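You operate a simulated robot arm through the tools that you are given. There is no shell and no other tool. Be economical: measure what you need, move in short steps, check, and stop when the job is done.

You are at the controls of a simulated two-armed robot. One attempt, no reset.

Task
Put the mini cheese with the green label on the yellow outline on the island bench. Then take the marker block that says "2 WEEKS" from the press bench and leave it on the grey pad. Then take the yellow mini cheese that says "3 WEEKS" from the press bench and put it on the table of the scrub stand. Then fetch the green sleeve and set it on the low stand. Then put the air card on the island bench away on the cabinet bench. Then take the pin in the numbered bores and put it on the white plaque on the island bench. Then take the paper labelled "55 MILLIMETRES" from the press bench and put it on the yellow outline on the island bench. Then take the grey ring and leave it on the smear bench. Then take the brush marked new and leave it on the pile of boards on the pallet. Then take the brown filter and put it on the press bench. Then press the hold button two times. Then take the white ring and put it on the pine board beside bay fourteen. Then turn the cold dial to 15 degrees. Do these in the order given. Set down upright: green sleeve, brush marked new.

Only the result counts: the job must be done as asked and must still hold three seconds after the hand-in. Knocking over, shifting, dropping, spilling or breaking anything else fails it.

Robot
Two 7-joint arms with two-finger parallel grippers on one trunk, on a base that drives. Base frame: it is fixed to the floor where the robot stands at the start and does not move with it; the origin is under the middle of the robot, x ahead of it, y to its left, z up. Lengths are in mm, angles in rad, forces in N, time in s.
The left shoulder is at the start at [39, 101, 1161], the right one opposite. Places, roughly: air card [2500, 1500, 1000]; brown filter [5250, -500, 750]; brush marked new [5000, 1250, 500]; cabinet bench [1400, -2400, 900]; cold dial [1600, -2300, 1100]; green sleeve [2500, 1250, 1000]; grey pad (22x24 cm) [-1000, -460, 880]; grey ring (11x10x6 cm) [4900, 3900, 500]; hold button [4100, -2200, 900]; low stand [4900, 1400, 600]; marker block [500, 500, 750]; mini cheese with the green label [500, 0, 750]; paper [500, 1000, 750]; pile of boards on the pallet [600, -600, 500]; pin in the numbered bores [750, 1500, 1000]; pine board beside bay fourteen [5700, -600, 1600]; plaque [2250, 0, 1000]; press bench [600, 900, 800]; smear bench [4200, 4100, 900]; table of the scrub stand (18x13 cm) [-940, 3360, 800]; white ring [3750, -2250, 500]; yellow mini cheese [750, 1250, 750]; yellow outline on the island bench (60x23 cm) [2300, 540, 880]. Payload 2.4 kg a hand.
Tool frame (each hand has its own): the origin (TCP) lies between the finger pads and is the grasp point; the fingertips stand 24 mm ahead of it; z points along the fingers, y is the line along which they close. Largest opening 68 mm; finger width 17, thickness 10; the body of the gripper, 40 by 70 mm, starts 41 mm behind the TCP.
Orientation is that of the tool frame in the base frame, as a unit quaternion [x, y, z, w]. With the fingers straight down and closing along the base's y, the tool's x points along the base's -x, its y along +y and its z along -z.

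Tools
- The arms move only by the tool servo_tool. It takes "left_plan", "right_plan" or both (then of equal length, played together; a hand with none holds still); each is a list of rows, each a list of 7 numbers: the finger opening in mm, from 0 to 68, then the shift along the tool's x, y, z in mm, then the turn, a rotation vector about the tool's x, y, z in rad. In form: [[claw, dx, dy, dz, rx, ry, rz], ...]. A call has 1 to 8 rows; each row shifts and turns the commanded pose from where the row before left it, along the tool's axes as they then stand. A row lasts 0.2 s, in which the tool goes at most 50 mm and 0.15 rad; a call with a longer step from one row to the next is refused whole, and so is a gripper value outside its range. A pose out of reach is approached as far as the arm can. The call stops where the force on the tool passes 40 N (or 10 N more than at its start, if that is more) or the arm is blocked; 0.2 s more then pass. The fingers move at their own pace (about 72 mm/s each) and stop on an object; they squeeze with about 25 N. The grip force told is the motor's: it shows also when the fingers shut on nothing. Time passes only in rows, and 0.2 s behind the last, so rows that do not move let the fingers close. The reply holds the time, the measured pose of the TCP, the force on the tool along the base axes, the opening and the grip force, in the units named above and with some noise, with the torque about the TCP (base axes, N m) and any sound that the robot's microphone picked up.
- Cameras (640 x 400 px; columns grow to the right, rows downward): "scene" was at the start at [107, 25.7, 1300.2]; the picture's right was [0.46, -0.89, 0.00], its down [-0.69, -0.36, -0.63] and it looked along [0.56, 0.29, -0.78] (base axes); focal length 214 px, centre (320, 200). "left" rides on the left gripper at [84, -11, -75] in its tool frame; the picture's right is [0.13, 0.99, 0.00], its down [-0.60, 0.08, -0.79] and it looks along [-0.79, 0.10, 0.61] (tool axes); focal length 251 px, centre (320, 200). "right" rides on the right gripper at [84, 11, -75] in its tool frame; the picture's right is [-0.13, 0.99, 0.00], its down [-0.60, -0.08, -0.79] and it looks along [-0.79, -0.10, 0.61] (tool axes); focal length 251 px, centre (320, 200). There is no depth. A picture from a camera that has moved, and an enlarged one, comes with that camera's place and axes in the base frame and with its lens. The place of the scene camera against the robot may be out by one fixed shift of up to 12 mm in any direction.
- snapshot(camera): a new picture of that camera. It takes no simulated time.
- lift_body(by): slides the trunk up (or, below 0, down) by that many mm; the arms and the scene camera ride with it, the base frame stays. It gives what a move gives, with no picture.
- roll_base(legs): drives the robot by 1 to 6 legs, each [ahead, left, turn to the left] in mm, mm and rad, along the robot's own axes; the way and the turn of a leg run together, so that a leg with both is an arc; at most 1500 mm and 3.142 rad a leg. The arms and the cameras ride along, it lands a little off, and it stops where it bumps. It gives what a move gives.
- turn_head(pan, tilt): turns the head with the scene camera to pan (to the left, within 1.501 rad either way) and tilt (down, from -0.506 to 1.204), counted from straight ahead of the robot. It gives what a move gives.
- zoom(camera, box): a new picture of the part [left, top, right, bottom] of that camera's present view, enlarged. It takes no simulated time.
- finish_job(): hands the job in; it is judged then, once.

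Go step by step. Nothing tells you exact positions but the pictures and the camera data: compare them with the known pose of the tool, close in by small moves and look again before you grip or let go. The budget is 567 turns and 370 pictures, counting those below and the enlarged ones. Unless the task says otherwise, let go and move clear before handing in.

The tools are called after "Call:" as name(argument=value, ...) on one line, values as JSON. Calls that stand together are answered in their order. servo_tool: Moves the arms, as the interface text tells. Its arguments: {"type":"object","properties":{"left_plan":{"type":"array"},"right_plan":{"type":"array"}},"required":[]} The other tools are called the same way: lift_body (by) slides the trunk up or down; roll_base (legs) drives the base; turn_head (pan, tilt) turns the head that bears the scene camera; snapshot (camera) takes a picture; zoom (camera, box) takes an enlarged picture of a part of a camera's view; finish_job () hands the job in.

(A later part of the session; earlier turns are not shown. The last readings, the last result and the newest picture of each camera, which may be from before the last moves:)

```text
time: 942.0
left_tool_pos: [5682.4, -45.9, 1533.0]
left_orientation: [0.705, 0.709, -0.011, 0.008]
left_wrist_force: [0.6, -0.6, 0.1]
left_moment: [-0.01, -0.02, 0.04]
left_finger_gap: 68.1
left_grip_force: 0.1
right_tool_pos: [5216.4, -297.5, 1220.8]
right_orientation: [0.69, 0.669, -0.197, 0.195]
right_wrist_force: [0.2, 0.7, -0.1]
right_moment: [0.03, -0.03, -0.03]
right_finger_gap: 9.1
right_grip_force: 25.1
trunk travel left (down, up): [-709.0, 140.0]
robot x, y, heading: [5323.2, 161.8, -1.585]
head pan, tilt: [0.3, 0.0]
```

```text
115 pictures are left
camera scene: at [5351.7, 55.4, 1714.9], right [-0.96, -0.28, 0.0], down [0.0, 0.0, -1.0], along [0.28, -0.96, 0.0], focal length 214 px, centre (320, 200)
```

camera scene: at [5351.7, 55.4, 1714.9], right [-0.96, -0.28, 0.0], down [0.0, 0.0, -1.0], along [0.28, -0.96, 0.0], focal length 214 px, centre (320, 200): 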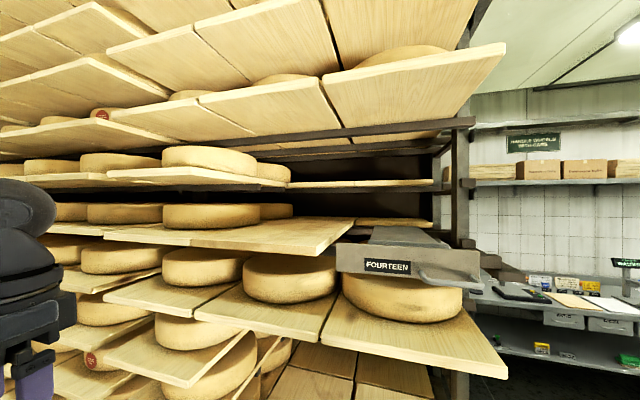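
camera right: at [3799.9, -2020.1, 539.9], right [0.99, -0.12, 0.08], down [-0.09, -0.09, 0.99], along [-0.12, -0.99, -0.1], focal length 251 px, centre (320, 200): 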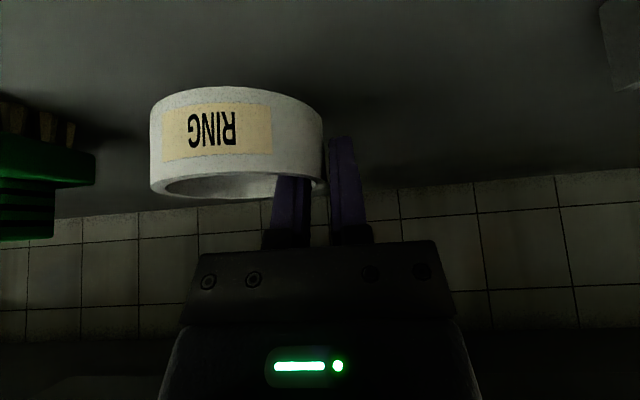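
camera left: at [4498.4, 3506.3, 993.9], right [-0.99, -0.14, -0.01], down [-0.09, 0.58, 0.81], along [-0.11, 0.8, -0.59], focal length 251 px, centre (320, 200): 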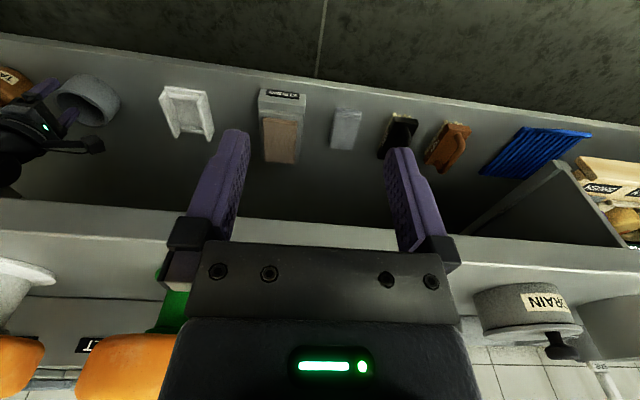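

Call:
zoom(camera="scene", box=[100, 130, 420, 300])

Call:
lift_body(by=130)

Call:
turn_head(pan=0.4, tilt=0.3)

Call:
snapshot(camera="scene")

```text
2.00 times, centred on (260, 215) of scene
camera zoom: at [5351.7, 55.4, 1714.9], right [-0.96, -0.28, 0.0], down [0.0, 0.0, -1.0], along [0.28, -0.96, 0.0], focal length 429 px, centre (440, 170)
```

zoom: 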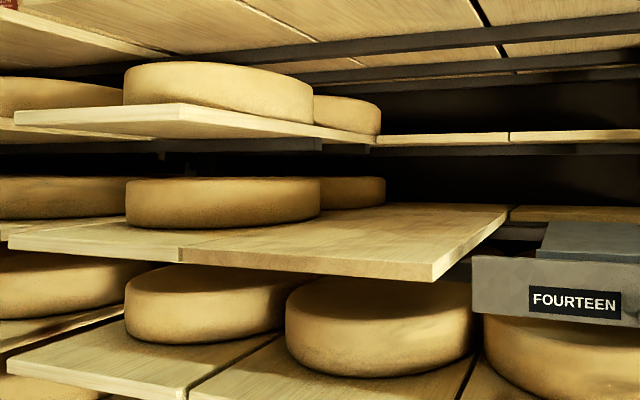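

```text
time: 943.6
left_tool_pos: [5682.3, -45.6, 1662.4]
left_orientation: [0.704, 0.71, -0.01, 0.007]
left_wrist_force: [0.9, 0.3, -0.1]
left_moment: [-0.04, 0.04, 0.01]
left_finger_gap: 68.0
left_grip_force: 0.0
right_tool_pos: [5215.0, -297.1, 1350.3]
right_orientation: [0.69, 0.669, -0.197, 0.195]
right_wrist_force: [0.0, 0.4, -0.7]
right_moment: [-0.01, -0.01, -0.02]
right_finger_gap: 8.6
right_grip_force: 25.2
trunk travel left (down, up): [-839.0, 10.0]
robot x, y, heading: [5324.3, 163.9, -1.586]
head pan, tilt: [0.3, 0.0]
```

```text
time: 944.4
left_tool_pos: [5682.7, -45.2, 1663.2]
left_orientation: [0.705, 0.709, -0.01, 0.008]
left_wrist_force: [0.0, 0.3, -0.1]
left_moment: [-0.02, 0.04, -0.02]
left_finger_gap: 68.0
left_grip_force: 0.0
right_tool_pos: [5216.1, -298.0, 1351.1]
right_orientation: [0.69, 0.669, -0.196, 0.195]
right_wrist_force: [-0.8, 0.2, -0.9]
right_moment: [0.02, -0.02, -0.01]
right_finger_gap: 8.1
right_grip_force: 24.8
trunk travel left (down, up): [-839.0, 10.0]
robot x, y, heading: [5321.1, 164.1, -1.584]
head pan, tilt: [0.4, 0.3]
```

```text
113 pictures are left
camera scene: at [5361.4, 56.2, 1817.4], right [-0.93, -0.38, 0.0], down [-0.11, 0.27, -0.96], along [0.36, -0.89, -0.3], focal length 214 px, centre (320, 200)
```

scene: 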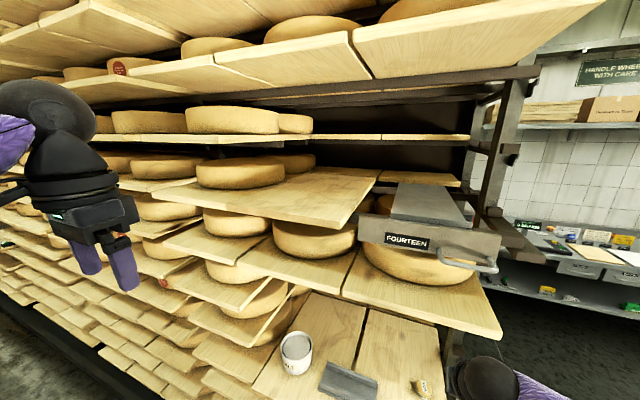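

The pine board beside FOURTEEN spans about x 5515–5884 from y≈−441, top ≈1600, with its right part free. Back up, move left, and raise the arm.

Call:
roll_base(legs=[[-120, 0, 0.014], [0, 455, 0]])

Call:
lift_body(by=9)

Call:
servo_tool(right_plan=[[0, -21, 0, -34, 0, 0, 0], [0, -21, 0, -34, 0, 0, 0], [0, -21, 0, -34, 0, 0, 0], [0, -21, 0, -34, 0, 0, 0], [0, -21, 0, -34, 0, 0, 0], [0, -21, 0, -34, 0, 0, 0], [0, -21, 0, -34, 0, 0, 0]])

Call:
turn_head(pan=0.0, tilt=0.2)

Call:
snapshot(camera="scene")

Call:
snapshot(camera="right")

```text
time: 947.9
left_tool_pos: [6139.3, 79.5, 1663.3]
left_orientation: [0.7, 0.714, -0.011, 0.009]
left_wrist_force: [0.2, 0.1, -0.2]
left_moment: [0.01, -0.02, 0.02]
left_finger_gap: 68.2
left_grip_force: 0.0
right_tool_pos: [5678.9, -178.0, 1351.3]
right_orientation: [0.685, 0.674, -0.195, 0.196]
right_wrist_force: [-0.4, 0.5, -0.1]
right_moment: [-0.01, 0.0, -0.02]
right_finger_gap: 7.8
right_grip_force: 24.7
trunk travel left (down, up): [-839.0, 10.0]
robot x, y, heading: [5776.0, 283.0, -1.565]
head pan, tilt: [0.4, 0.3]
```

```text
time: 948.5
left_tool_pos: [6141.0, 78.9, 1671.2]
left_orientation: [0.7, 0.714, -0.009, 0.008]
left_wrist_force: [0.1, 0.4, -0.2]
left_moment: [0.01, -0.04, -0.02]
left_finger_gap: 68.1
left_grip_force: 0.0
right_tool_pos: [5678.0, -178.0, 1359.6]
right_orientation: [0.685, 0.674, -0.195, 0.196]
right_wrist_force: [1.0, -0.3, -0.4]
right_moment: [0.02, -0.03, 0.0]
right_finger_gap: 8.0
right_grip_force: 25.5
trunk travel left (down, up): [-848.0, 1.0]
robot x, y, heading: [5775.0, 281.1, -1.57]
head pan, tilt: [0.4, 0.3]
```

```text
time: 950.1
left_tool_pos: [6140.1, 79.1, 1671.3]
left_orientation: [0.7, 0.714, -0.011, 0.008]
left_wrist_force: [-0.1, 0.2, -0.1]
left_moment: [-0.01, 0.01, -0.01]
left_finger_gap: 68.0
left_grip_force: 0.0
right_tool_pos: [5676.4, -176.0, 1639.3]
right_orientation: [0.686, 0.674, -0.194, 0.196]
right_wrist_force: [0.0, -0.2, 0.2]
right_moment: [0.02, -0.05, 0.01]
right_finger_gap: 7.6
right_grip_force: 25.0
trunk travel left (down, up): [-848.0, 1.0]
robot x, y, heading: [5778.1, 278.1, -1.57]
head pan, tilt: [0.4, 0.3]
```

```text
time: 951.0
left_tool_pos: [6139.9, 78.4, 1673.1]
left_orientation: [0.7, 0.714, -0.01, 0.008]
left_wrist_force: [0.7, -0.1, 0.1]
left_moment: [0.01, 0.03, 0.04]
left_finger_gap: 68.0
left_grip_force: 0.1
right_tool_pos: [5676.5, -176.8, 1640.5]
right_orientation: [0.686, 0.674, -0.195, 0.195]
right_wrist_force: [0.7, -0.3, -0.6]
right_moment: [0.01, 0.02, -0.04]
right_finger_gap: 7.8
right_grip_force: 25.1
trunk travel left (down, up): [-848.0, 1.0]
robot x, y, heading: [5777.6, 279.9, -1.575]
head pan, tilt: [0.0, 0.201]
```

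```text
112 pictures are left
camera scene: at [5781.8, 169.6, 1835.7], right [-1.0, 0.0, 0.0], down [0.0, 0.2, -0.98], along [0.0, -0.98, -0.2], focal length 214 px, centre (320, 200)
```

scene: 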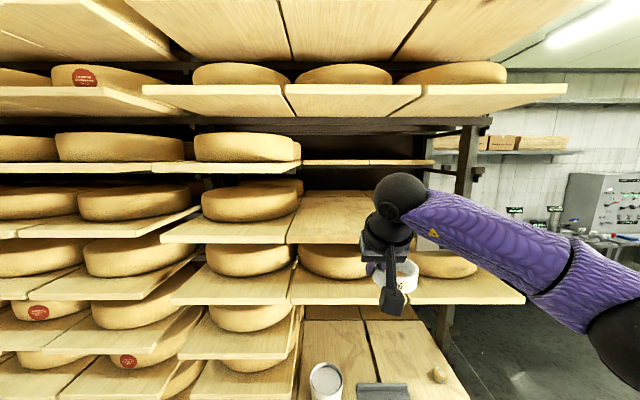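

```text
111 pictures are left
camera right: at [5689.5, -66.0, 1658.9], right [0.99, -0.12, 0.07], down [-0.09, -0.09, 0.99], along [-0.12, -0.99, -0.1], focal length 251 px, centre (320, 200)
```

right: 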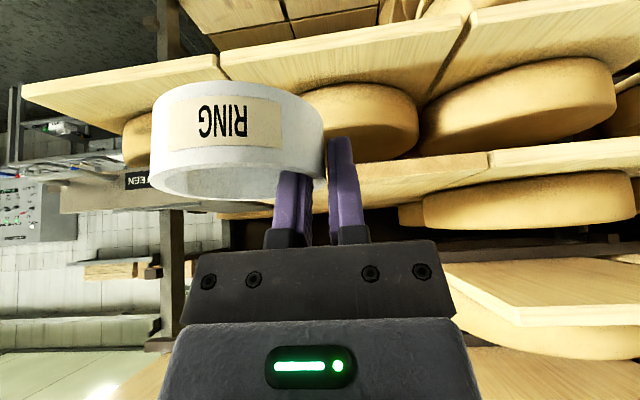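

Arm reaches. Raise a bit more, shift left 50 and advance partway.

Call:
servo_tool(right_plan=[[0, -13, 0, -21, 0, 0, 0], [0, 0, 0, 0, 0, 0, 0]])

Call:
roll_base(legs=[[190, 50, 0]])

Call:
snapshot(camera="scene")

Call:
snapshot(camera="right")

```text
time: 951.6
left_tool_pos: [6139.7, 77.8, 1673.1]
left_orientation: [0.7, 0.714, -0.01, 0.008]
left_wrist_force: [0.4, 0.6, 0.0]
left_moment: [0.01, 0.01, -0.04]
left_finger_gap: 68.1
left_grip_force: 0.1
right_tool_pos: [5675.3, -175.6, 1664.0]
right_orientation: [0.684, 0.675, -0.194, 0.197]
right_wrist_force: [0.8, 0.7, 0.6]
right_moment: [0.03, 0.03, 0.0]
right_finger_gap: 7.9
right_grip_force: 25.0
trunk travel left (down, up): [-848.0, 1.0]
robot x, y, heading: [5778.3, 287.4, -1.568]
head pan, tilt: [0.0, 0.201]
```

```text
time: 953.2
left_tool_pos: [6191.2, -112.3, 1671.7]
left_orientation: [0.699, 0.715, -0.011, 0.008]
left_wrist_force: [-0.9, 0.2, -0.1]
left_moment: [0.02, -0.01, 0.02]
left_finger_gap: 68.0
left_grip_force: 0.1
right_tool_pos: [5726.8, -366.9, 1664.3]
right_orientation: [0.686, 0.673, -0.195, 0.195]
right_wrist_force: [0.1, 0.5, -0.1]
right_moment: [-0.03, 0.01, -0.01]
right_finger_gap: 7.4
right_grip_force: 24.8
trunk travel left (down, up): [-848.0, 1.0]
robot x, y, heading: [5829.8, 91.0, -1.568]
head pan, tilt: [0.0, 0.201]
```

```text
110 pictures are left
camera scene: at [5831.8, -21.3, 1835.7], right [-1.0, 0.0, 0.0], down [0.0, 0.2, -0.98], along [0.0, -0.98, -0.2], focal length 214 px, centre (320, 200)
```

scene: 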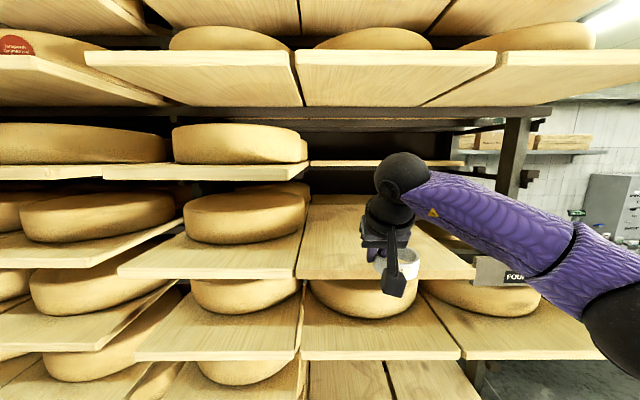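

```text
109 pictures are left
camera right: at [5739.3, -256.7, 1683.6], right [0.99, -0.12, 0.08], down [-0.09, -0.09, 0.99], along [-0.12, -0.99, -0.1], focal length 251 px, centre (320, 200)
```

right: 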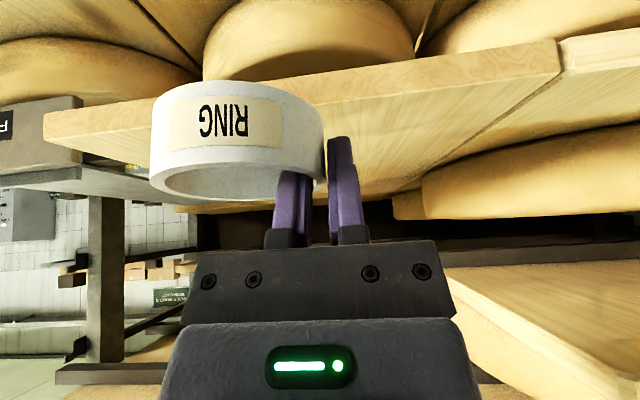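

Call:
roll_base(legs=[[112, 0, 0]])

Call:
snapshot(camera="scene")

Call:
snapshot(camera="right")

```text
time: 954.4
left_tool_pos: [6190.4, -221.9, 1673.2]
left_orientation: [0.699, 0.715, -0.01, 0.009]
left_wrist_force: [0.0, -0.4, -0.4]
left_moment: [0.02, 0.03, 0.01]
left_finger_gap: 67.9
left_grip_force: 0.1
right_tool_pos: [5727.7, -478.0, 1664.5]
right_orientation: [0.685, 0.674, -0.195, 0.196]
right_wrist_force: [-0.1, -0.5, -0.7]
right_moment: [0.07, -0.04, -0.01]
right_finger_gap: 7.7
right_grip_force: 25.1
trunk travel left (down, up): [-848.0, 1.0]
robot x, y, heading: [5827.0, -22.4, -1.569]
head pan, tilt: [0.0, 0.201]
```

```text
108 pictures are left
camera scene: at [5831.8, -132.5, 1835.7], right [-1.0, 0.0, 0.0], down [0.0, 0.2, -0.98], along [0.0, -0.98, -0.2], focal length 214 px, centre (320, 200)
```

scene: 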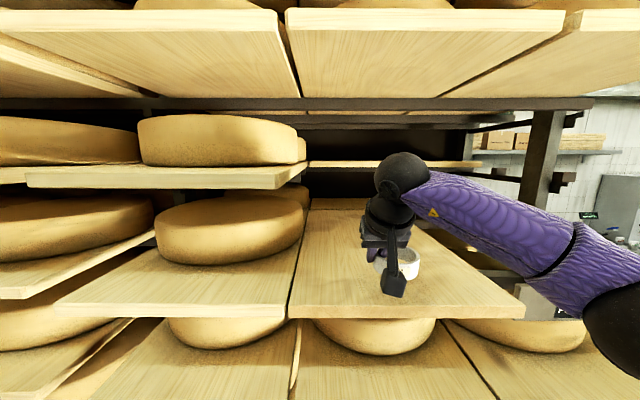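

```text
107 pictures are left
camera right: at [5739.5, -368.0, 1683.7], right [0.99, -0.12, 0.08], down [-0.09, -0.09, 0.99], along [-0.12, -0.99, -0.1], focal length 251 px, centre (320, 200)
```

right: 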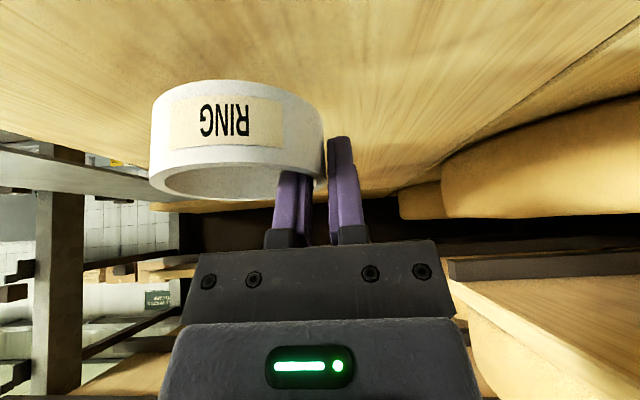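

Call:
roll_base(legs=[[32, 0, 0]])

Call:
servo_tool(right_plan=[[0, 5.2, 0, 8.5, 0, 0, 0], [0, 5.2, 0, 8.5, 0, 0, 0], [0, 0, 0, 0, 0, 0, 0]])

Call:
snapshot(camera="right")

Call:
zoom(camera="scene", box=[320, 180, 480, 320])

```text
time: 955.2
left_tool_pos: [6190.1, -250.6, 1672.9]
left_orientation: [0.699, 0.715, -0.011, 0.008]
left_wrist_force: [-0.1, -0.3, -0.2]
left_moment: [0.01, 0.05, -0.01]
left_finger_gap: 68.1
left_grip_force: 0.1
right_tool_pos: [5727.4, -507.3, 1665.3]
right_orientation: [0.685, 0.673, -0.196, 0.197]
right_wrist_force: [0.9, 0.1, -0.4]
right_moment: [-0.02, 0.01, -0.01]
right_finger_gap: 7.5
right_grip_force: 25.1
trunk travel left (down, up): [-848.0, 1.0]
robot x, y, heading: [5827.5, -50.9, -1.57]
head pan, tilt: [0.0, 0.201]
```

```text
time: 956.0
left_tool_pos: [6190.2, -255.8, 1673.2]
left_orientation: [0.699, 0.715, -0.011, 0.008]
left_wrist_force: [-0.1, 0.3, -0.8]
left_moment: [-0.02, 0.01, 0.03]
left_finger_gap: 68.1
left_grip_force: 0.1
right_tool_pos: [5726.3, -510.3, 1645.1]
right_orientation: [0.685, 0.673, -0.195, 0.196]
right_wrist_force: [1.0, 0.5, -0.7]
right_moment: [0.0, -0.01, -0.01]
right_finger_gap: 7.5
right_grip_force: 25.2
trunk travel left (down, up): [-848.0, 1.0]
robot x, y, heading: [5828.4, -50.9, -1.57]
head pan, tilt: [0.0, 0.201]
```

```text
106 pictures are left
camera right: at [5739.3, -399.6, 1663.3], right [0.99, -0.12, 0.07], down [-0.09, -0.09, 0.99], along [-0.12, -0.99, -0.1], focal length 251 px, centre (320, 200)
```

right: 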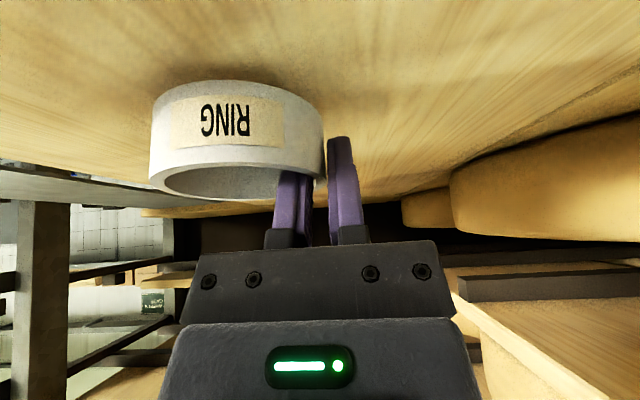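

```text
2.86 times, centred on (400, 250) of scene
camera zoom: at [5831.8, -164.2, 1835.7], right [-1.0, 0.0, 0.0], down [0.0, 0.2, -0.98], along [0.0, -0.98, -0.2], focal length 613 px, centre (91, 57)
```

zoom: 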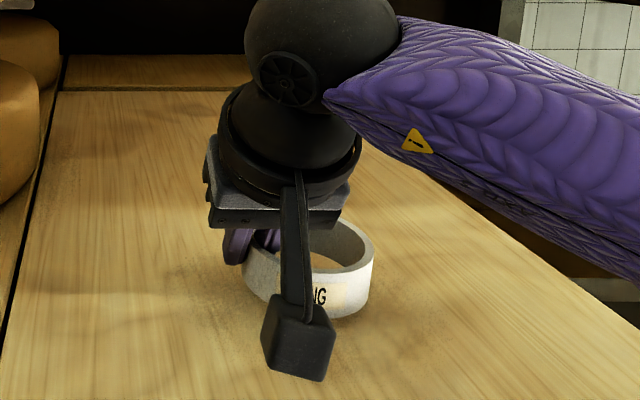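

Call:
servo_tool(right_plan=[[0, 2.6, 0, 4.3, 0, 0, 0], [0, 2.6, 0, 4.3, 0, 0, 0], [0, 0, 0, 0, 0, 0, 0]])

Call:
servo_tool(right_plan=[[0, 2, 0, 3.4, 0, 0, 0], [0, 0, 0, 0, 0, 0, 0]])

Call:
servo_tool(right_plan=[[0, 2, 0, 3.4, 0, 0, 0], [0, 0, 0, 0, 0, 0, 0]])

```text
time: 956.8
left_tool_pos: [6190.2, -255.1, 1671.7]
left_orientation: [0.7, 0.714, -0.009, 0.008]
left_wrist_force: [-0.1, -0.3, -0.2]
left_moment: [0.01, -0.03, -0.01]
left_finger_gap: 68.1
left_grip_force: 0.1
right_tool_pos: [5726.9, -510.8, 1635.2]
right_orientation: [0.685, 0.673, -0.195, 0.197]
right_wrist_force: [0.3, 0.2, -1.4]
right_moment: [0.01, 0.0, 0.01]
right_finger_gap: 7.4
right_grip_force: 25.3
trunk travel left (down, up): [-848.0, 1.0]
robot x, y, heading: [5827.9, -50.9, -1.568]
head pan, tilt: [0.0, 0.201]
```

```text
time: 957.4
left_tool_pos: [6189.9, -253.9, 1673.1]
left_orientation: [0.699, 0.715, -0.01, 0.009]
left_wrist_force: [0.4, 0.6, -0.3]
left_moment: [0.02, 0.01, -0.02]
left_finger_gap: 67.8
left_grip_force: 0.1
right_tool_pos: [5727.0, -511.1, 1632.0]
right_orientation: [0.685, 0.674, -0.195, 0.197]
right_wrist_force: [-0.6, -2.0, 11.7]
right_moment: [0.21, 0.1, 0.04]
right_finger_gap: 7.3
right_grip_force: 24.4
trunk travel left (down, up): [-848.0, 1.0]
robot x, y, heading: [5830.7, -50.7, -1.573]
head pan, tilt: [0.0, 0.201]
```

```text
time: 958.0
left_tool_pos: [6189.3, -251.9, 1673.3]
left_orientation: [0.7, 0.714, -0.011, 0.009]
left_wrist_force: [0.1, 0.3, 0.0]
left_moment: [0.01, -0.01, -0.01]
left_finger_gap: 68.0
left_grip_force: 0.0
right_tool_pos: [5726.6, -507.6, 1628.5]
right_orientation: [0.686, 0.673, -0.195, 0.197]
right_wrist_force: [-2.1, 1.0, 17.7]
right_moment: [0.02, 0.03, 0.09]
right_finger_gap: 6.2
right_grip_force: 25.4
trunk travel left (down, up): [-848.0, 1.0]
robot x, y, heading: [5828.5, -51.3, -1.573]
head pan, tilt: [0.0, 0.201]
```

Contact on the board. Release and lift out.

Call:
servo_tool(right_plan=[[14, 0, 0, 0, 0, 0, 0], [28, 0, 0, 0, 0, 0, 0], [28, 0, 0, 0, 0, 0, 0], [28, -5.2, 0, -8.5, 0, 0, 0], [28, -10.5, 0, -17, 0, 0, 0], [28, -15, 0, -25, 0, 0, 0], [28, 0, 0, 0, 0, 0, 0]])

Call:
snapshot(camera="right")

Call:
snapshot(camera="scene")

```text
time: 959.6
left_tool_pos: [6190.6, -254.4, 1673.2]
left_orientation: [0.7, 0.714, -0.01, 0.009]
left_wrist_force: [0.1, 0.3, 0.4]
left_moment: [0.03, 0.02, -0.01]
left_finger_gap: 68.0
left_grip_force: 0.0
right_tool_pos: [5726.8, -509.1, 1685.8]
right_orientation: [0.685, 0.674, -0.194, 0.196]
right_wrist_force: [-0.6, -0.1, 0.6]
right_moment: [-0.03, 0.03, 0.02]
right_finger_gap: 27.9
right_grip_force: 0.0
trunk travel left (down, up): [-848.0, 1.0]
robot x, y, heading: [5829.2, -57.6, -1.569]
head pan, tilt: [0.0, 0.201]
```

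```text
104 pictures are left
camera right: at [5739.0, -399.5, 1705.1], right [0.99, -0.12, 0.08], down [-0.09, -0.09, 0.99], along [-0.12, -0.99, -0.1], focal length 251 px, centre (320, 200)
```

right: 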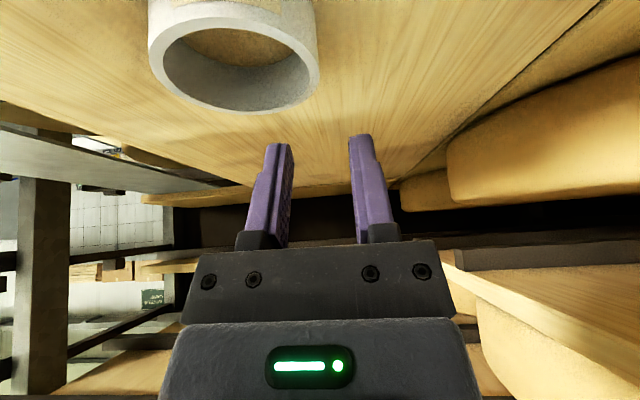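

```text
103 pictures are left
camera scene: at [5831.4, -164.3, 1835.7], right [-1.0, 0.0, 0.0], down [0.0, 0.2, -0.98], along [0.0, -0.98, -0.2], focal length 214 px, centre (320, 200)
```

scene: 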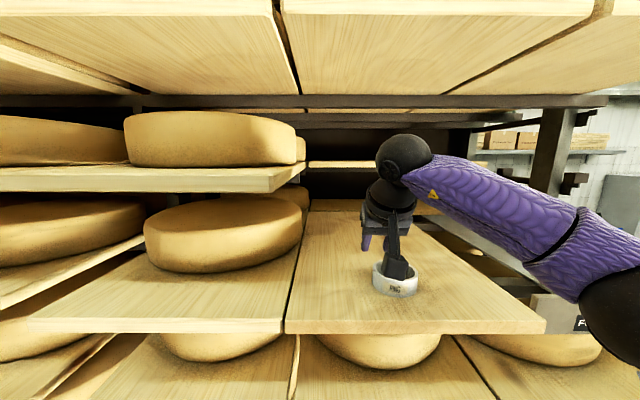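

White ring rests on the pine board. Back off and head for the cold dial, pitching the tool horizontal on the way.

Call:
roll_base(legs=[[-420, 0, 0]])

Call:
lift_body(by=-330)

Call:
servo_tool(right_plan=[[28, 0, 0, 0, 0, -0.13, 0], [28, 0, 0, 0, 0, -0.13, 0], [28, 0, 0, 0, 0, -0.13, 0], [28, 0, 0, 0, 0, -0.13, 0], [28, 0, 0, 0, 0, -0.13, 0], [28, 0, 0, 0, 0, -0.13, 0], [28, 0, 0, 0, 0, -0.13, 0], [28, 0, 0, 0, 0, -0.11, 0]])

Call:
roll_base(legs=[[0, -1450, 0], [0, -750, 0], [1450, 0, 0], [320, 0, 0], [0, -1450, 0], [0, -400, 0]])

Call:
turn_head(pan=0.0, tilt=0.4)

Call:
snapshot(camera="scene")

```text
time: 962.2
left_tool_pos: [6189.6, 161.5, 1672.8]
left_orientation: [0.699, 0.715, -0.011, 0.008]
left_wrist_force: [-0.2, 0.0, 0.1]
left_moment: [0.03, 0.02, 0.0]
left_finger_gap: 67.9
left_grip_force: 0.0
right_tool_pos: [5727.3, -95.0, 1684.9]
right_orientation: [0.685, 0.674, -0.195, 0.197]
right_wrist_force: [0.3, -0.1, 0.0]
right_moment: [0.01, -0.02, 0.01]
right_finger_gap: 28.2
right_grip_force: 0.1
trunk travel left (down, up): [-848.0, 1.0]
robot x, y, heading: [5824.3, 361.7, -1.567]
head pan, tilt: [0.0, 0.201]
```

```text
time: 965.4
left_tool_pos: [6189.2, 161.1, 1343.0]
left_orientation: [0.699, 0.715, -0.011, 0.008]
left_wrist_force: [0.5, 0.3, 0.6]
left_moment: [0.02, 0.0, 0.0]
left_finger_gap: 67.9
left_grip_force: 0.0
right_tool_pos: [5726.0, -94.5, 1356.5]
right_orientation: [0.684, 0.675, -0.194, 0.197]
right_wrist_force: [0.5, -0.1, 0.2]
right_moment: [0.0, 0.0, 0.0]
right_finger_gap: 28.1
right_grip_force: 0.0
trunk travel left (down, up): [-518.0, 331.0]
robot x, y, heading: [5824.5, 367.4, -1.568]
head pan, tilt: [0.0, 0.201]
```

```text
time: 967.2
left_tool_pos: [6191.0, 161.7, 1342.4]
left_orientation: [0.699, 0.715, -0.011, 0.008]
left_wrist_force: [-0.3, 1.0, -0.1]
left_moment: [-0.01, 0.04, -0.01]
left_finger_gap: 67.9
left_grip_force: 0.1
right_tool_pos: [5737.8, -93.6, 1355.6]
right_orientation: [0.504, 0.504, -0.492, 0.499]
right_wrist_force: [-0.2, -0.8, 0.4]
right_moment: [0.01, -0.01, 0.0]
right_finger_gap: 28.3
right_grip_force: 0.0
right hand out of reach, approached as far as the arm can: row 8
trunk travel left (down, up): [-518.0, 331.0]
robot x, y, heading: [5827.8, 364.8, -1.569]
head pan, tilt: [0.0, 0.201]
```

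```text
time: 995.6
left_tool_pos: [2097.7, -1579.5, 1342.1]
left_orientation: [0.705, 0.709, -0.01, 0.008]
left_wrist_force: [-0.2, 0.5, -0.2]
left_moment: [-0.02, 0.03, 0.02]
left_finger_gap: 67.9
left_grip_force: 0.0
right_tool_pos: [1640.3, -1826.9, 1352.8]
right_orientation: [0.51, 0.5, -0.496, 0.494]
right_wrist_force: [-1.1, -0.3, 0.2]
right_moment: [-0.01, -0.01, 0.04]
right_finger_gap: 27.9
right_grip_force: 0.0
trunk travel left (down, up): [-518.0, 331.0]
robot x, y, heading: [1739.4, -1371.8, -1.586]
head pan, tilt: [0.0, 0.201]
```

```text
time: 996.3
left_tool_pos: [2098.0, -1579.8, 1342.9]
left_orientation: [0.705, 0.709, -0.01, 0.008]
left_wrist_force: [0.3, 0.1, 0.6]
left_moment: [0.0, 0.02, -0.01]
left_finger_gap: 68.1
left_grip_force: 0.0
right_tool_pos: [1639.8, -1826.6, 1353.3]
right_orientation: [0.508, 0.501, -0.496, 0.495]
right_wrist_force: [0.1, -0.1, -0.8]
right_moment: [-0.02, 0.01, -0.04]
right_finger_gap: 27.8
right_grip_force: 0.1
trunk travel left (down, up): [-518.0, 331.0]
robot x, y, heading: [1736.8, -1372.0, -1.587]
head pan, tilt: [0.0, 0.4]
```

```text
102 pictures are left
camera scene: at [1741.0, -1491.6, 1486.9], right [-1.0, 0.01, 0.0], down [0.01, 0.39, -0.92], along [-0.01, -0.92, -0.39], focal length 214 px, centre (320, 200)
```

scene: 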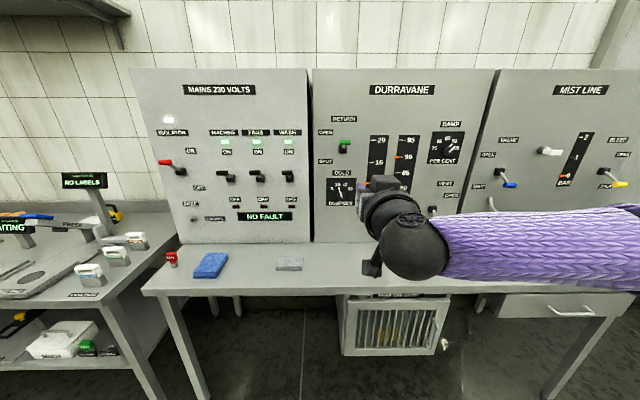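

Call:
roll_base(legs=[[0, 0, 0.017]])

Call:
snapshot(camera="right")

Call:
zoom(camera="scene", box=[300, 150, 420, 230])

```text
time: 997.0
left_tool_pos: [2101.8, -1573.4, 1342.9]
left_orientation: [0.699, 0.715, -0.01, 0.009]
left_wrist_force: [0.3, -0.3, -0.2]
left_moment: [0.0, -0.04, 0.02]
left_finger_gap: 67.6
left_grip_force: 0.0
right_tool_pos: [1648.0, -1827.6, 1353.4]
right_orientation: [0.505, 0.505, -0.491, 0.499]
right_wrist_force: [-0.9, 0.1, -0.3]
right_moment: [0.02, 0.01, 0.01]
right_finger_gap: 28.2
right_grip_force: 0.2
trunk travel left (down, up): [-518.0, 331.0]
robot x, y, heading: [1741.8, -1372.5, -1.566]
head pan, tilt: [0.0, 0.4]
```

```text
101 pictures are left
camera right: at [1659.8, -1751.8, 1271.7], right [0.99, 0.01, 0.14], down [-0.09, 0.78, 0.62], along [-0.1, -0.63, 0.77], focal length 251 px, centre (320, 200)
```

right: 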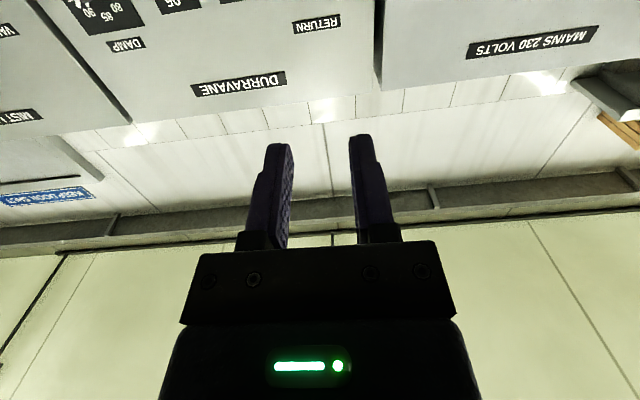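

```text
5.00 times, centred on (360, 190) of scene
camera zoom: at [1743.1, -1491.6, 1486.8], right [-1.0, 0.0, 0.0], down [0.0, 0.39, -0.92], along [0.0, -0.92, -0.39], focal length 1072 px, centre (120, 250)
```

zoom: 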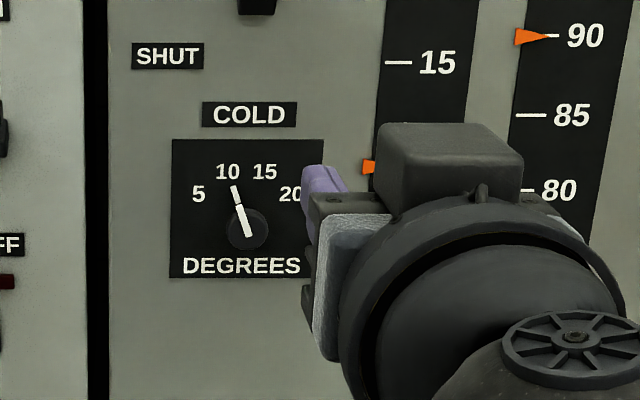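

Dial at about [1632, −2345, 1140], pointer at 10. Approach with the horizontal gripper.

Call:
lift_body(by=-190)

Call:
roll_base(legs=[[330, -12, 0]])

Call:
snapshot(camera="right")

Call:
snapshot(camera="scene")

```text
time: 999.1
left_tool_pos: [2102.3, -1572.6, 1152.4]
left_orientation: [0.699, 0.715, -0.011, 0.009]
left_wrist_force: [0.2, 0.5, -0.1]
left_moment: [0.01, -0.02, 0.0]
left_finger_gap: 68.1
left_grip_force: 0.1
right_tool_pos: [1648.6, -1827.6, 1164.2]
right_orientation: [0.505, 0.505, -0.492, 0.499]
right_wrist_force: [-0.2, 0.8, 0.8]
right_moment: [-0.01, -0.02, -0.01]
right_finger_gap: 28.1
right_grip_force: 0.1
trunk travel left (down, up): [-328.0, 521.0]
robot x, y, heading: [1738.8, -1369.6, -1.57]
head pan, tilt: [0.0, 0.4]
```

```text
time: 1001.3
left_tool_pos: [2090.9, -1903.9, 1152.8]
left_orientation: [0.698, 0.716, -0.011, 0.008]
left_wrist_force: [0.6, 0.0, -1.0]
left_moment: [0.0, -0.01, -0.02]
left_finger_gap: 68.4
left_grip_force: 0.1
right_tool_pos: [1638.5, -2158.2, 1163.9]
right_orientation: [0.504, 0.506, -0.49, 0.5]
right_wrist_force: [-0.3, -0.4, 0.8]
right_moment: [0.01, -0.03, 0.01]
right_finger_gap: 28.0
right_grip_force: 0.0
trunk travel left (down, up): [-328.0, 521.0]
robot x, y, heading: [1724.3, -1700.6, -1.571]
head pan, tilt: [0.0, 0.4]
```

```text
99 pictures are left
camera right: at [1649.2, -2082.8, 1081.6], right [0.99, 0.01, 0.14], down [-0.09, 0.78, 0.62], along [-0.1, -0.63, 0.77], focal length 251 px, centre (320, 200)
```

right: 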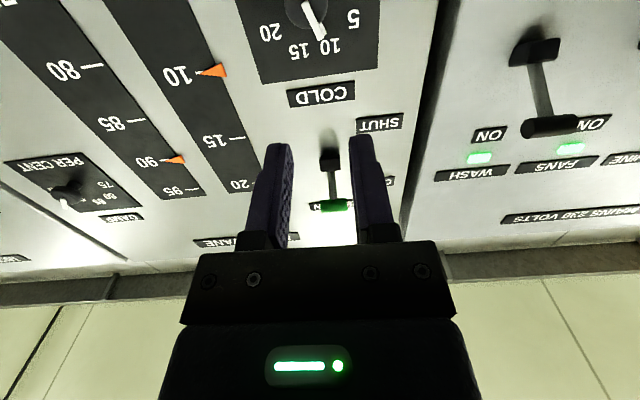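

```text
98 pictures are left
camera scene: at [1732.2, -1846.9, 1295.6], right [-1.0, 0.0, 0.0], down [0.0, 0.39, -0.92], along [0.0, -0.92, -0.39], focal length 214 px, centre (320, 200)
```

scene: 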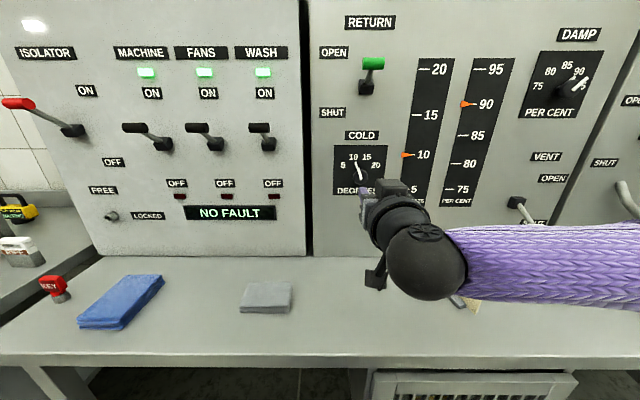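

Call:
lift_body(by=-21)

Call:
roll_base(legs=[[100, -8, 0]])

Call:
snapshot(camera="right")

Call:
zoom(camera="scene", box=[310, 80, 470, 190])

```text
time: 1002.0
left_tool_pos: [2090.7, -1903.5, 1131.7]
left_orientation: [0.698, 0.716, -0.009, 0.009]
left_wrist_force: [0.7, 0.4, 0.7]
left_moment: [0.01, 0.03, -0.03]
left_finger_gap: 67.7
left_grip_force: 0.1
right_tool_pos: [1637.9, -2159.6, 1143.3]
right_orientation: [0.505, 0.505, -0.491, 0.499]
right_wrist_force: [-0.6, 0.7, 0.1]
right_moment: [0.02, 0.0, 0.03]
right_finger_gap: 28.1
right_grip_force: 0.1
trunk travel left (down, up): [-307.0, 542.0]
robot x, y, heading: [1728.4, -1701.8, -1.568]
head pan, tilt: [0.0, 0.4]
```

```text
time: 1003.1
left_tool_pos: [2083.1, -2002.1, 1130.7]
left_orientation: [0.699, 0.715, -0.009, 0.008]
left_wrist_force: [0.1, 0.4, 0.7]
left_moment: [-0.02, 0.03, 0.0]
left_finger_gap: 68.0
left_grip_force: 0.0
right_tool_pos: [1630.4, -2259.5, 1143.2]
right_orientation: [0.504, 0.505, -0.491, 0.499]
right_wrist_force: [-0.4, -1.0, -0.3]
right_moment: [0.01, 0.0, -0.01]
right_finger_gap: 27.9
right_grip_force: 0.0
trunk travel left (down, up): [-307.0, 542.0]
robot x, y, heading: [1720.8, -1802.4, -1.567]
head pan, tilt: [0.0, 0.4]
```

```text
97 pictures are left
camera right: at [1641.7, -2183.0, 1060.5], right [0.99, 0.01, 0.14], down [-0.09, 0.78, 0.62], along [-0.1, -0.63, 0.77], focal length 251 px, centre (320, 200)
```

right: 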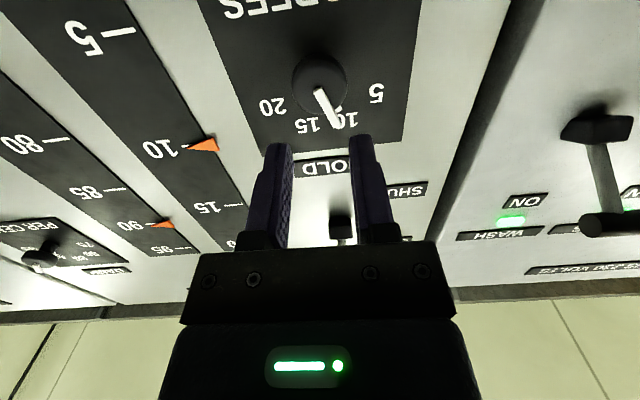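

```text
3.64 times, centred on (390, 135) of scene
camera zoom: at [1724.5, -1951.0, 1274.3], right [-1.0, 0.0, 0.0], down [0.0, 0.39, -0.92], along [0.0, -0.92, -0.39], focal length 780 px, centre (66, 436)
```

zoom: 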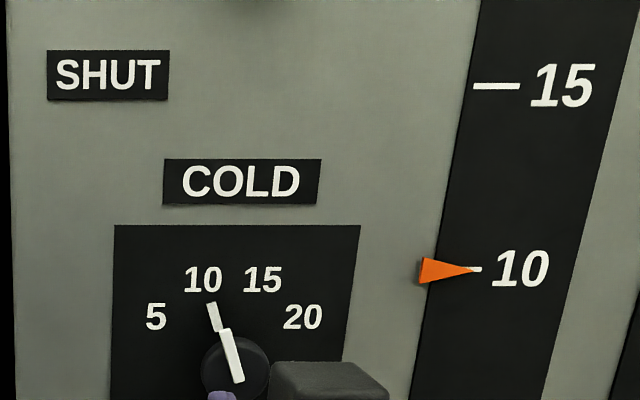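

Call:
servo_tool(right_plan=[[60, 0, 0, 0, 0, 0, 0], [60, 0, 0, 0, 0, 0, 0]])

Call:
roll_base(legs=[[45, 0, 0]])

Call:
snapshot(camera="right")

Call:
zoom(camera="scene", box=[310, 80, 470, 190])

```text
time: 1003.7
left_tool_pos: [2084.2, -2002.8, 1130.5]
left_orientation: [0.699, 0.715, -0.01, 0.008]
left_wrist_force: [-0.3, -0.7, -0.1]
left_moment: [0.03, 0.03, -0.01]
left_finger_gap: 68.1
left_grip_force: 0.1
right_tool_pos: [1630.0, -2258.4, 1144.0]
right_orientation: [0.505, 0.506, -0.491, 0.499]
right_wrist_force: [-0.9, 1.2, -0.2]
right_moment: [-0.01, -0.01, 0.04]
right_finger_gap: 60.0
right_grip_force: 0.0
trunk travel left (down, up): [-307.0, 542.0]
robot x, y, heading: [1718.1, -1800.2, -1.57]
head pan, tilt: [0.0, 0.4]
```

```text
time: 1004.6
left_tool_pos: [2083.7, -2046.7, 1131.1]
left_orientation: [0.699, 0.715, -0.01, 0.008]
left_wrist_force: [0.4, -0.2, -0.3]
left_moment: [-0.02, -0.01, 0.02]
left_finger_gap: 68.0
left_grip_force: 0.1
right_tool_pos: [1631.1, -2304.2, 1143.3]
right_orientation: [0.504, 0.506, -0.491, 0.5]
right_wrist_force: [0.0, -0.4, 1.4]
right_moment: [0.0, 0.02, -0.04]
right_finger_gap: 60.2
right_grip_force: 0.1
trunk travel left (down, up): [-307.0, 542.0]
robot x, y, heading: [1719.7, -1845.3, -1.564]
head pan, tilt: [0.0, 0.4]
```

```text
95 pictures are left
camera right: at [1641.9, -2227.7, 1060.5], right [0.99, 0.01, 0.14], down [-0.09, 0.78, 0.62], along [-0.1, -0.63, 0.77], focal length 251 px, centre (320, 200)
```

right: 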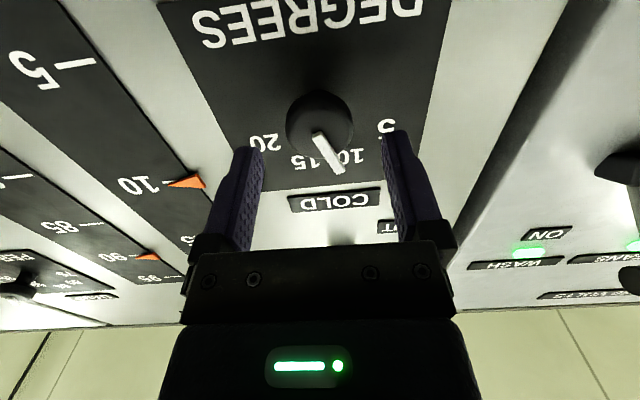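

```text
3.64 times, centred on (390, 135) of scene
camera zoom: at [1724.8, -1995.8, 1274.3], right [-1.0, 0.0, 0.0], down [0.0, 0.39, -0.92], along [0.0, -0.92, -0.39], focal length 780 px, centre (66, 436)
```

zoom: 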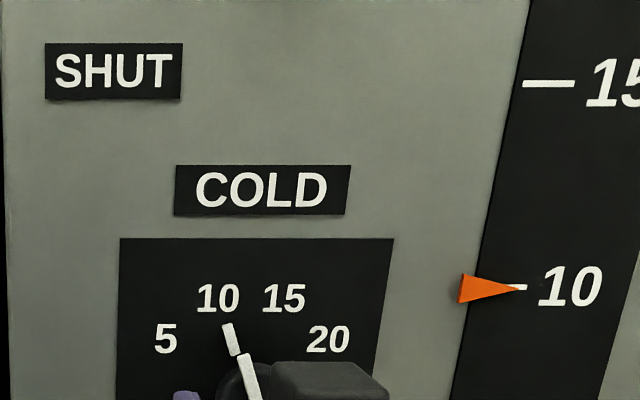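

Knob face ≈[1632, −2347, 1139]. Fine-align and move the fingers around it.

Call:
lift_body(by=-4)

Call:
servo_tool(right_plan=[[60, 0, 1, 10, 0, 0, 0], [60, 0, 0, 10, 0, 0, 0], [60, 0, 0, 0, 0, 0, 0]])

Call:
snapshot(camera="right")

```text
time: 1005.2
left_tool_pos: [2084.9, -2047.6, 1126.9]
left_orientation: [0.698, 0.716, -0.009, 0.009]
left_wrist_force: [-0.3, -0.7, 0.1]
left_moment: [0.01, 0.01, -0.01]
left_finger_gap: 67.9
left_grip_force: 0.1
right_tool_pos: [1630.2, -2304.2, 1139.5]
right_orientation: [0.504, 0.505, -0.492, 0.5]
right_wrist_force: [-1.0, -0.4, 0.0]
right_moment: [0.0, 0.04, 0.01]
right_finger_gap: 60.2
right_grip_force: 0.1
trunk travel left (down, up): [-303.0, 546.0]
robot x, y, heading: [1723.5, -1846.4, -1.571]
head pan, tilt: [0.0, 0.4]
```

```text
time: 1006.0
left_tool_pos: [2083.9, -2046.8, 1128.4]
left_orientation: [0.699, 0.715, -0.01, 0.008]
left_wrist_force: [-0.2, -0.3, 0.1]
left_moment: [0.02, 0.0, 0.01]
left_finger_gap: 67.8
left_grip_force: 0.1
right_tool_pos: [1630.8, -2323.7, 1138.8]
right_orientation: [0.505, 0.505, -0.491, 0.499]
right_wrist_force: [-0.2, -0.3, -0.3]
right_moment: [0.02, 0.0, 0.0]
right_finger_gap: 60.1
right_grip_force: 0.0
trunk travel left (down, up): [-303.0, 546.0]
robot x, y, heading: [1719.8, -1846.6, -1.566]
head pan, tilt: [0.0, 0.4]
```

```text
93 pictures are left
camera right: at [1643.0, -2247.6, 1056.5], right [0.99, 0.01, 0.14], down [-0.09, 0.78, 0.62], along [-0.1, -0.63, 0.77], focal length 251 px, centre (320, 200)
```

right: 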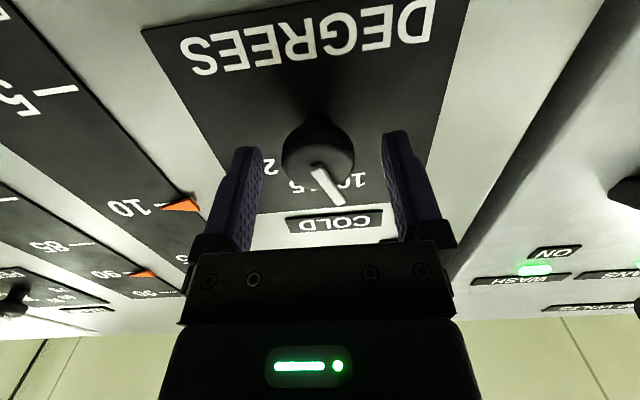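

Call:
servo_tool(right_plan=[[60, 0, 1, 7, 0, 0, 0], [60, 0, 0, 6, 0, 0, 0], [25, 0, 0, 0, 0, 0, 0], [25, 0, 0, 0, 0, 0, 0], [25, 0, 0, 0, 0, 0, 0]])

Call:
snapshot(camera="right")

```text
time: 1007.2
left_tool_pos: [2082.5, -2048.0, 1128.3]
left_orientation: [0.699, 0.715, -0.01, 0.009]
left_wrist_force: [0.0, 0.1, 0.1]
left_moment: [0.02, 0.01, 0.01]
left_finger_gap: 68.0
left_grip_force: 0.1
right_tool_pos: [1631.7, -2337.7, 1139.0]
right_orientation: [0.504, 0.505, -0.491, 0.5]
right_wrist_force: [-8.8, -1.2, 2.8]
right_moment: [0.03, -0.03, -0.34]
right_finger_gap: 35.6
right_grip_force: 45.0
trunk travel left (down, up): [-303.0, 546.0]
robot x, y, heading: [1719.9, -1849.8, -1.563]
head pan, tilt: [0.0, 0.4]
```

```text
92 pictures are left
camera right: at [1642.4, -2260.5, 1056.4], right [0.99, 0.0, 0.14], down [-0.09, 0.78, 0.62], along [-0.1, -0.62, 0.77], focal length 251 px, centre (320, 200)
```

right: 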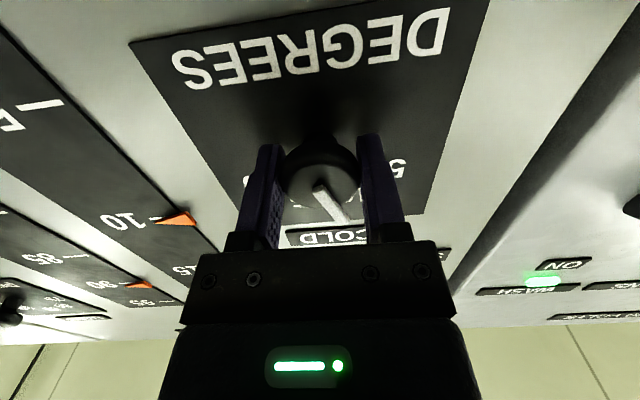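

Knob gripped. Turn clockwise by one step (~0.58 rad).

Call:
servo_tool(right_plan=[[25, 0, -1.5, 0, 0, 0, 0], [25, 0, 0, 0, 0, 0, 0.145], [25, 0, 0, 0, 0, 0, 0.145], [25, 0, 0, 0, 0, 0, 0.145], [25, 0, 0, 0, 0, 0, 0.145], [25, 0, 0, 0, 0, 0, 0]])

Call:
snapshot(camera="right")

Call:
zoom(camera="scene", box=[310, 80, 470, 190])

```text
time: 1008.6
left_tool_pos: [2083.2, -2047.5, 1128.9]
left_orientation: [0.698, 0.716, -0.01, 0.01]
left_wrist_force: [-0.7, -0.7, 0.6]
left_moment: [0.02, 0.03, -0.04]
left_finger_gap: 68.0
left_grip_force: 0.1
right_tool_pos: [1632.9, -2336.6, 1139.1]
right_orientation: [0.628, 0.34, -0.326, 0.62]
right_wrist_force: [-2.8, -5.9, 12.5]
right_moment: [0.24, 0.0, 0.37]
right_finger_gap: 35.4
right_grip_force: 45.1
trunk travel left (down, up): [-303.0, 546.0]
robot x, y, heading: [1718.8, -1845.6, -1.563]
head pan, tilt: [0.0, 0.4]
```

```text
91 pictures are left
camera right: at [1687.1, -2260.3, 1076.7], right [0.75, 0.0, 0.66], down [-0.41, 0.78, 0.47], along [-0.52, -0.63, 0.59], focal length 251 px, centre (320, 200)
```

right: 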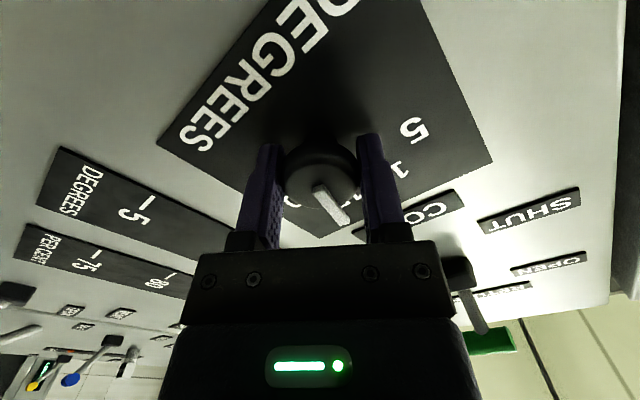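

```text
3.64 times, centred on (390, 135) of scene
camera zoom: at [1724.6, -1996.1, 1270.4], right [-1.0, 0.0, 0.0], down [0.0, 0.39, -0.92], along [0.0, -0.92, -0.39], focal length 780 px, centre (66, 436)
```

zoom: 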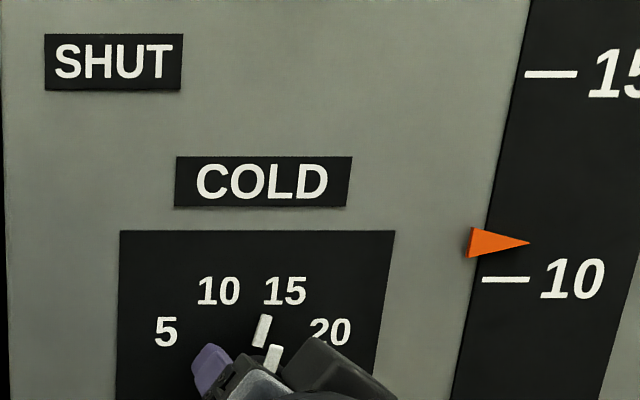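

The gauge is rising; wait a few seconds and read it.

Call:
servo_tool(right_plan=[[25, 0, 0, 0, 0, 0, 0], [25, 0, 0, 0, 0, 0, 0], [25, 0, 0, 0, 0, 0, 0], [25, 0, 0, 0, 0, 0, 0], [25, 0, 0, 0, 0, 0, 0], [25, 0, 0, 0, 0, 0, 0], [25, 0, 0, 0, 0, 0, 0], [25, 0, 0, 0, 0, 0, 0]])

Call:
servo_tool(right_plan=[[25, 0, 0, 0, 0, 0, 0], [25, 0, 0, 0, 0, 0, 0], [25, 0, 0, 0, 0, 0, 0], [25, 0, 0, 0, 0, 0, 0], [25, 0, 0, 0, 0, 0, 0], [25, 0, 0, 0, 0, 0, 0], [25, 0, 0, 0, 0, 0, 0], [25, 0, 0, 0, 0, 0, 0]])

Call:
zoom(camera="scene", box=[330, 40, 490, 190])

```text
time: 1010.4
left_tool_pos: [2083.1, -2046.6, 1127.8]
left_orientation: [0.698, 0.716, -0.011, 0.009]
left_wrist_force: [-0.5, 0.0, 0.2]
left_moment: [0.01, 0.04, -0.03]
left_finger_gap: 68.2
left_grip_force: 0.0
right_tool_pos: [1631.4, -2336.3, 1138.9]
right_orientation: [0.627, 0.341, -0.327, 0.619]
right_wrist_force: [-0.3, -7.8, 17.3]
right_moment: [-0.18, 0.04, -0.07]
right_finger_gap: 35.3
right_grip_force: 45.3
trunk travel left (down, up): [-303.0, 546.0]
robot x, y, heading: [1718.2, -1848.4, -1.571]
head pan, tilt: [0.0, 0.4]
```

```text
time: 1012.2
left_tool_pos: [2082.9, -2048.0, 1127.7]
left_orientation: [0.698, 0.716, -0.011, 0.008]
left_wrist_force: [0.7, -0.1, 0.2]
left_moment: [0.01, 0.05, 0.01]
left_finger_gap: 67.9
left_grip_force: 0.1
right_tool_pos: [1632.5, -2337.4, 1139.0]
right_orientation: [0.627, 0.341, -0.327, 0.62]
right_wrist_force: [0.1, -7.7, 19.5]
right_moment: [-0.14, 0.03, -0.02]
right_finger_gap: 35.3
right_grip_force: 44.8
trunk travel left (down, up): [-303.0, 546.0]
robot x, y, heading: [1720.9, -1842.8, -1.564]
head pan, tilt: [0.0, 0.4]
```

```text
2.67 times, centred on (410, 115) of scene
camera zoom: at [1724.9, -1996.0, 1270.4], right [-1.0, 0.0, 0.0], down [0.0, 0.39, -0.92], along [0.0, -0.92, -0.39], focal length 572 px, centre (80, 427)
```

zoom: 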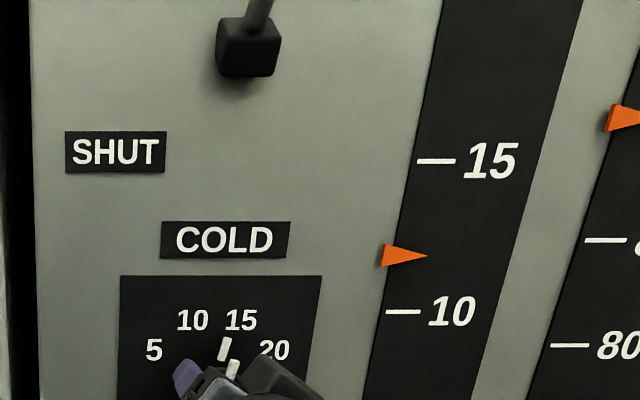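

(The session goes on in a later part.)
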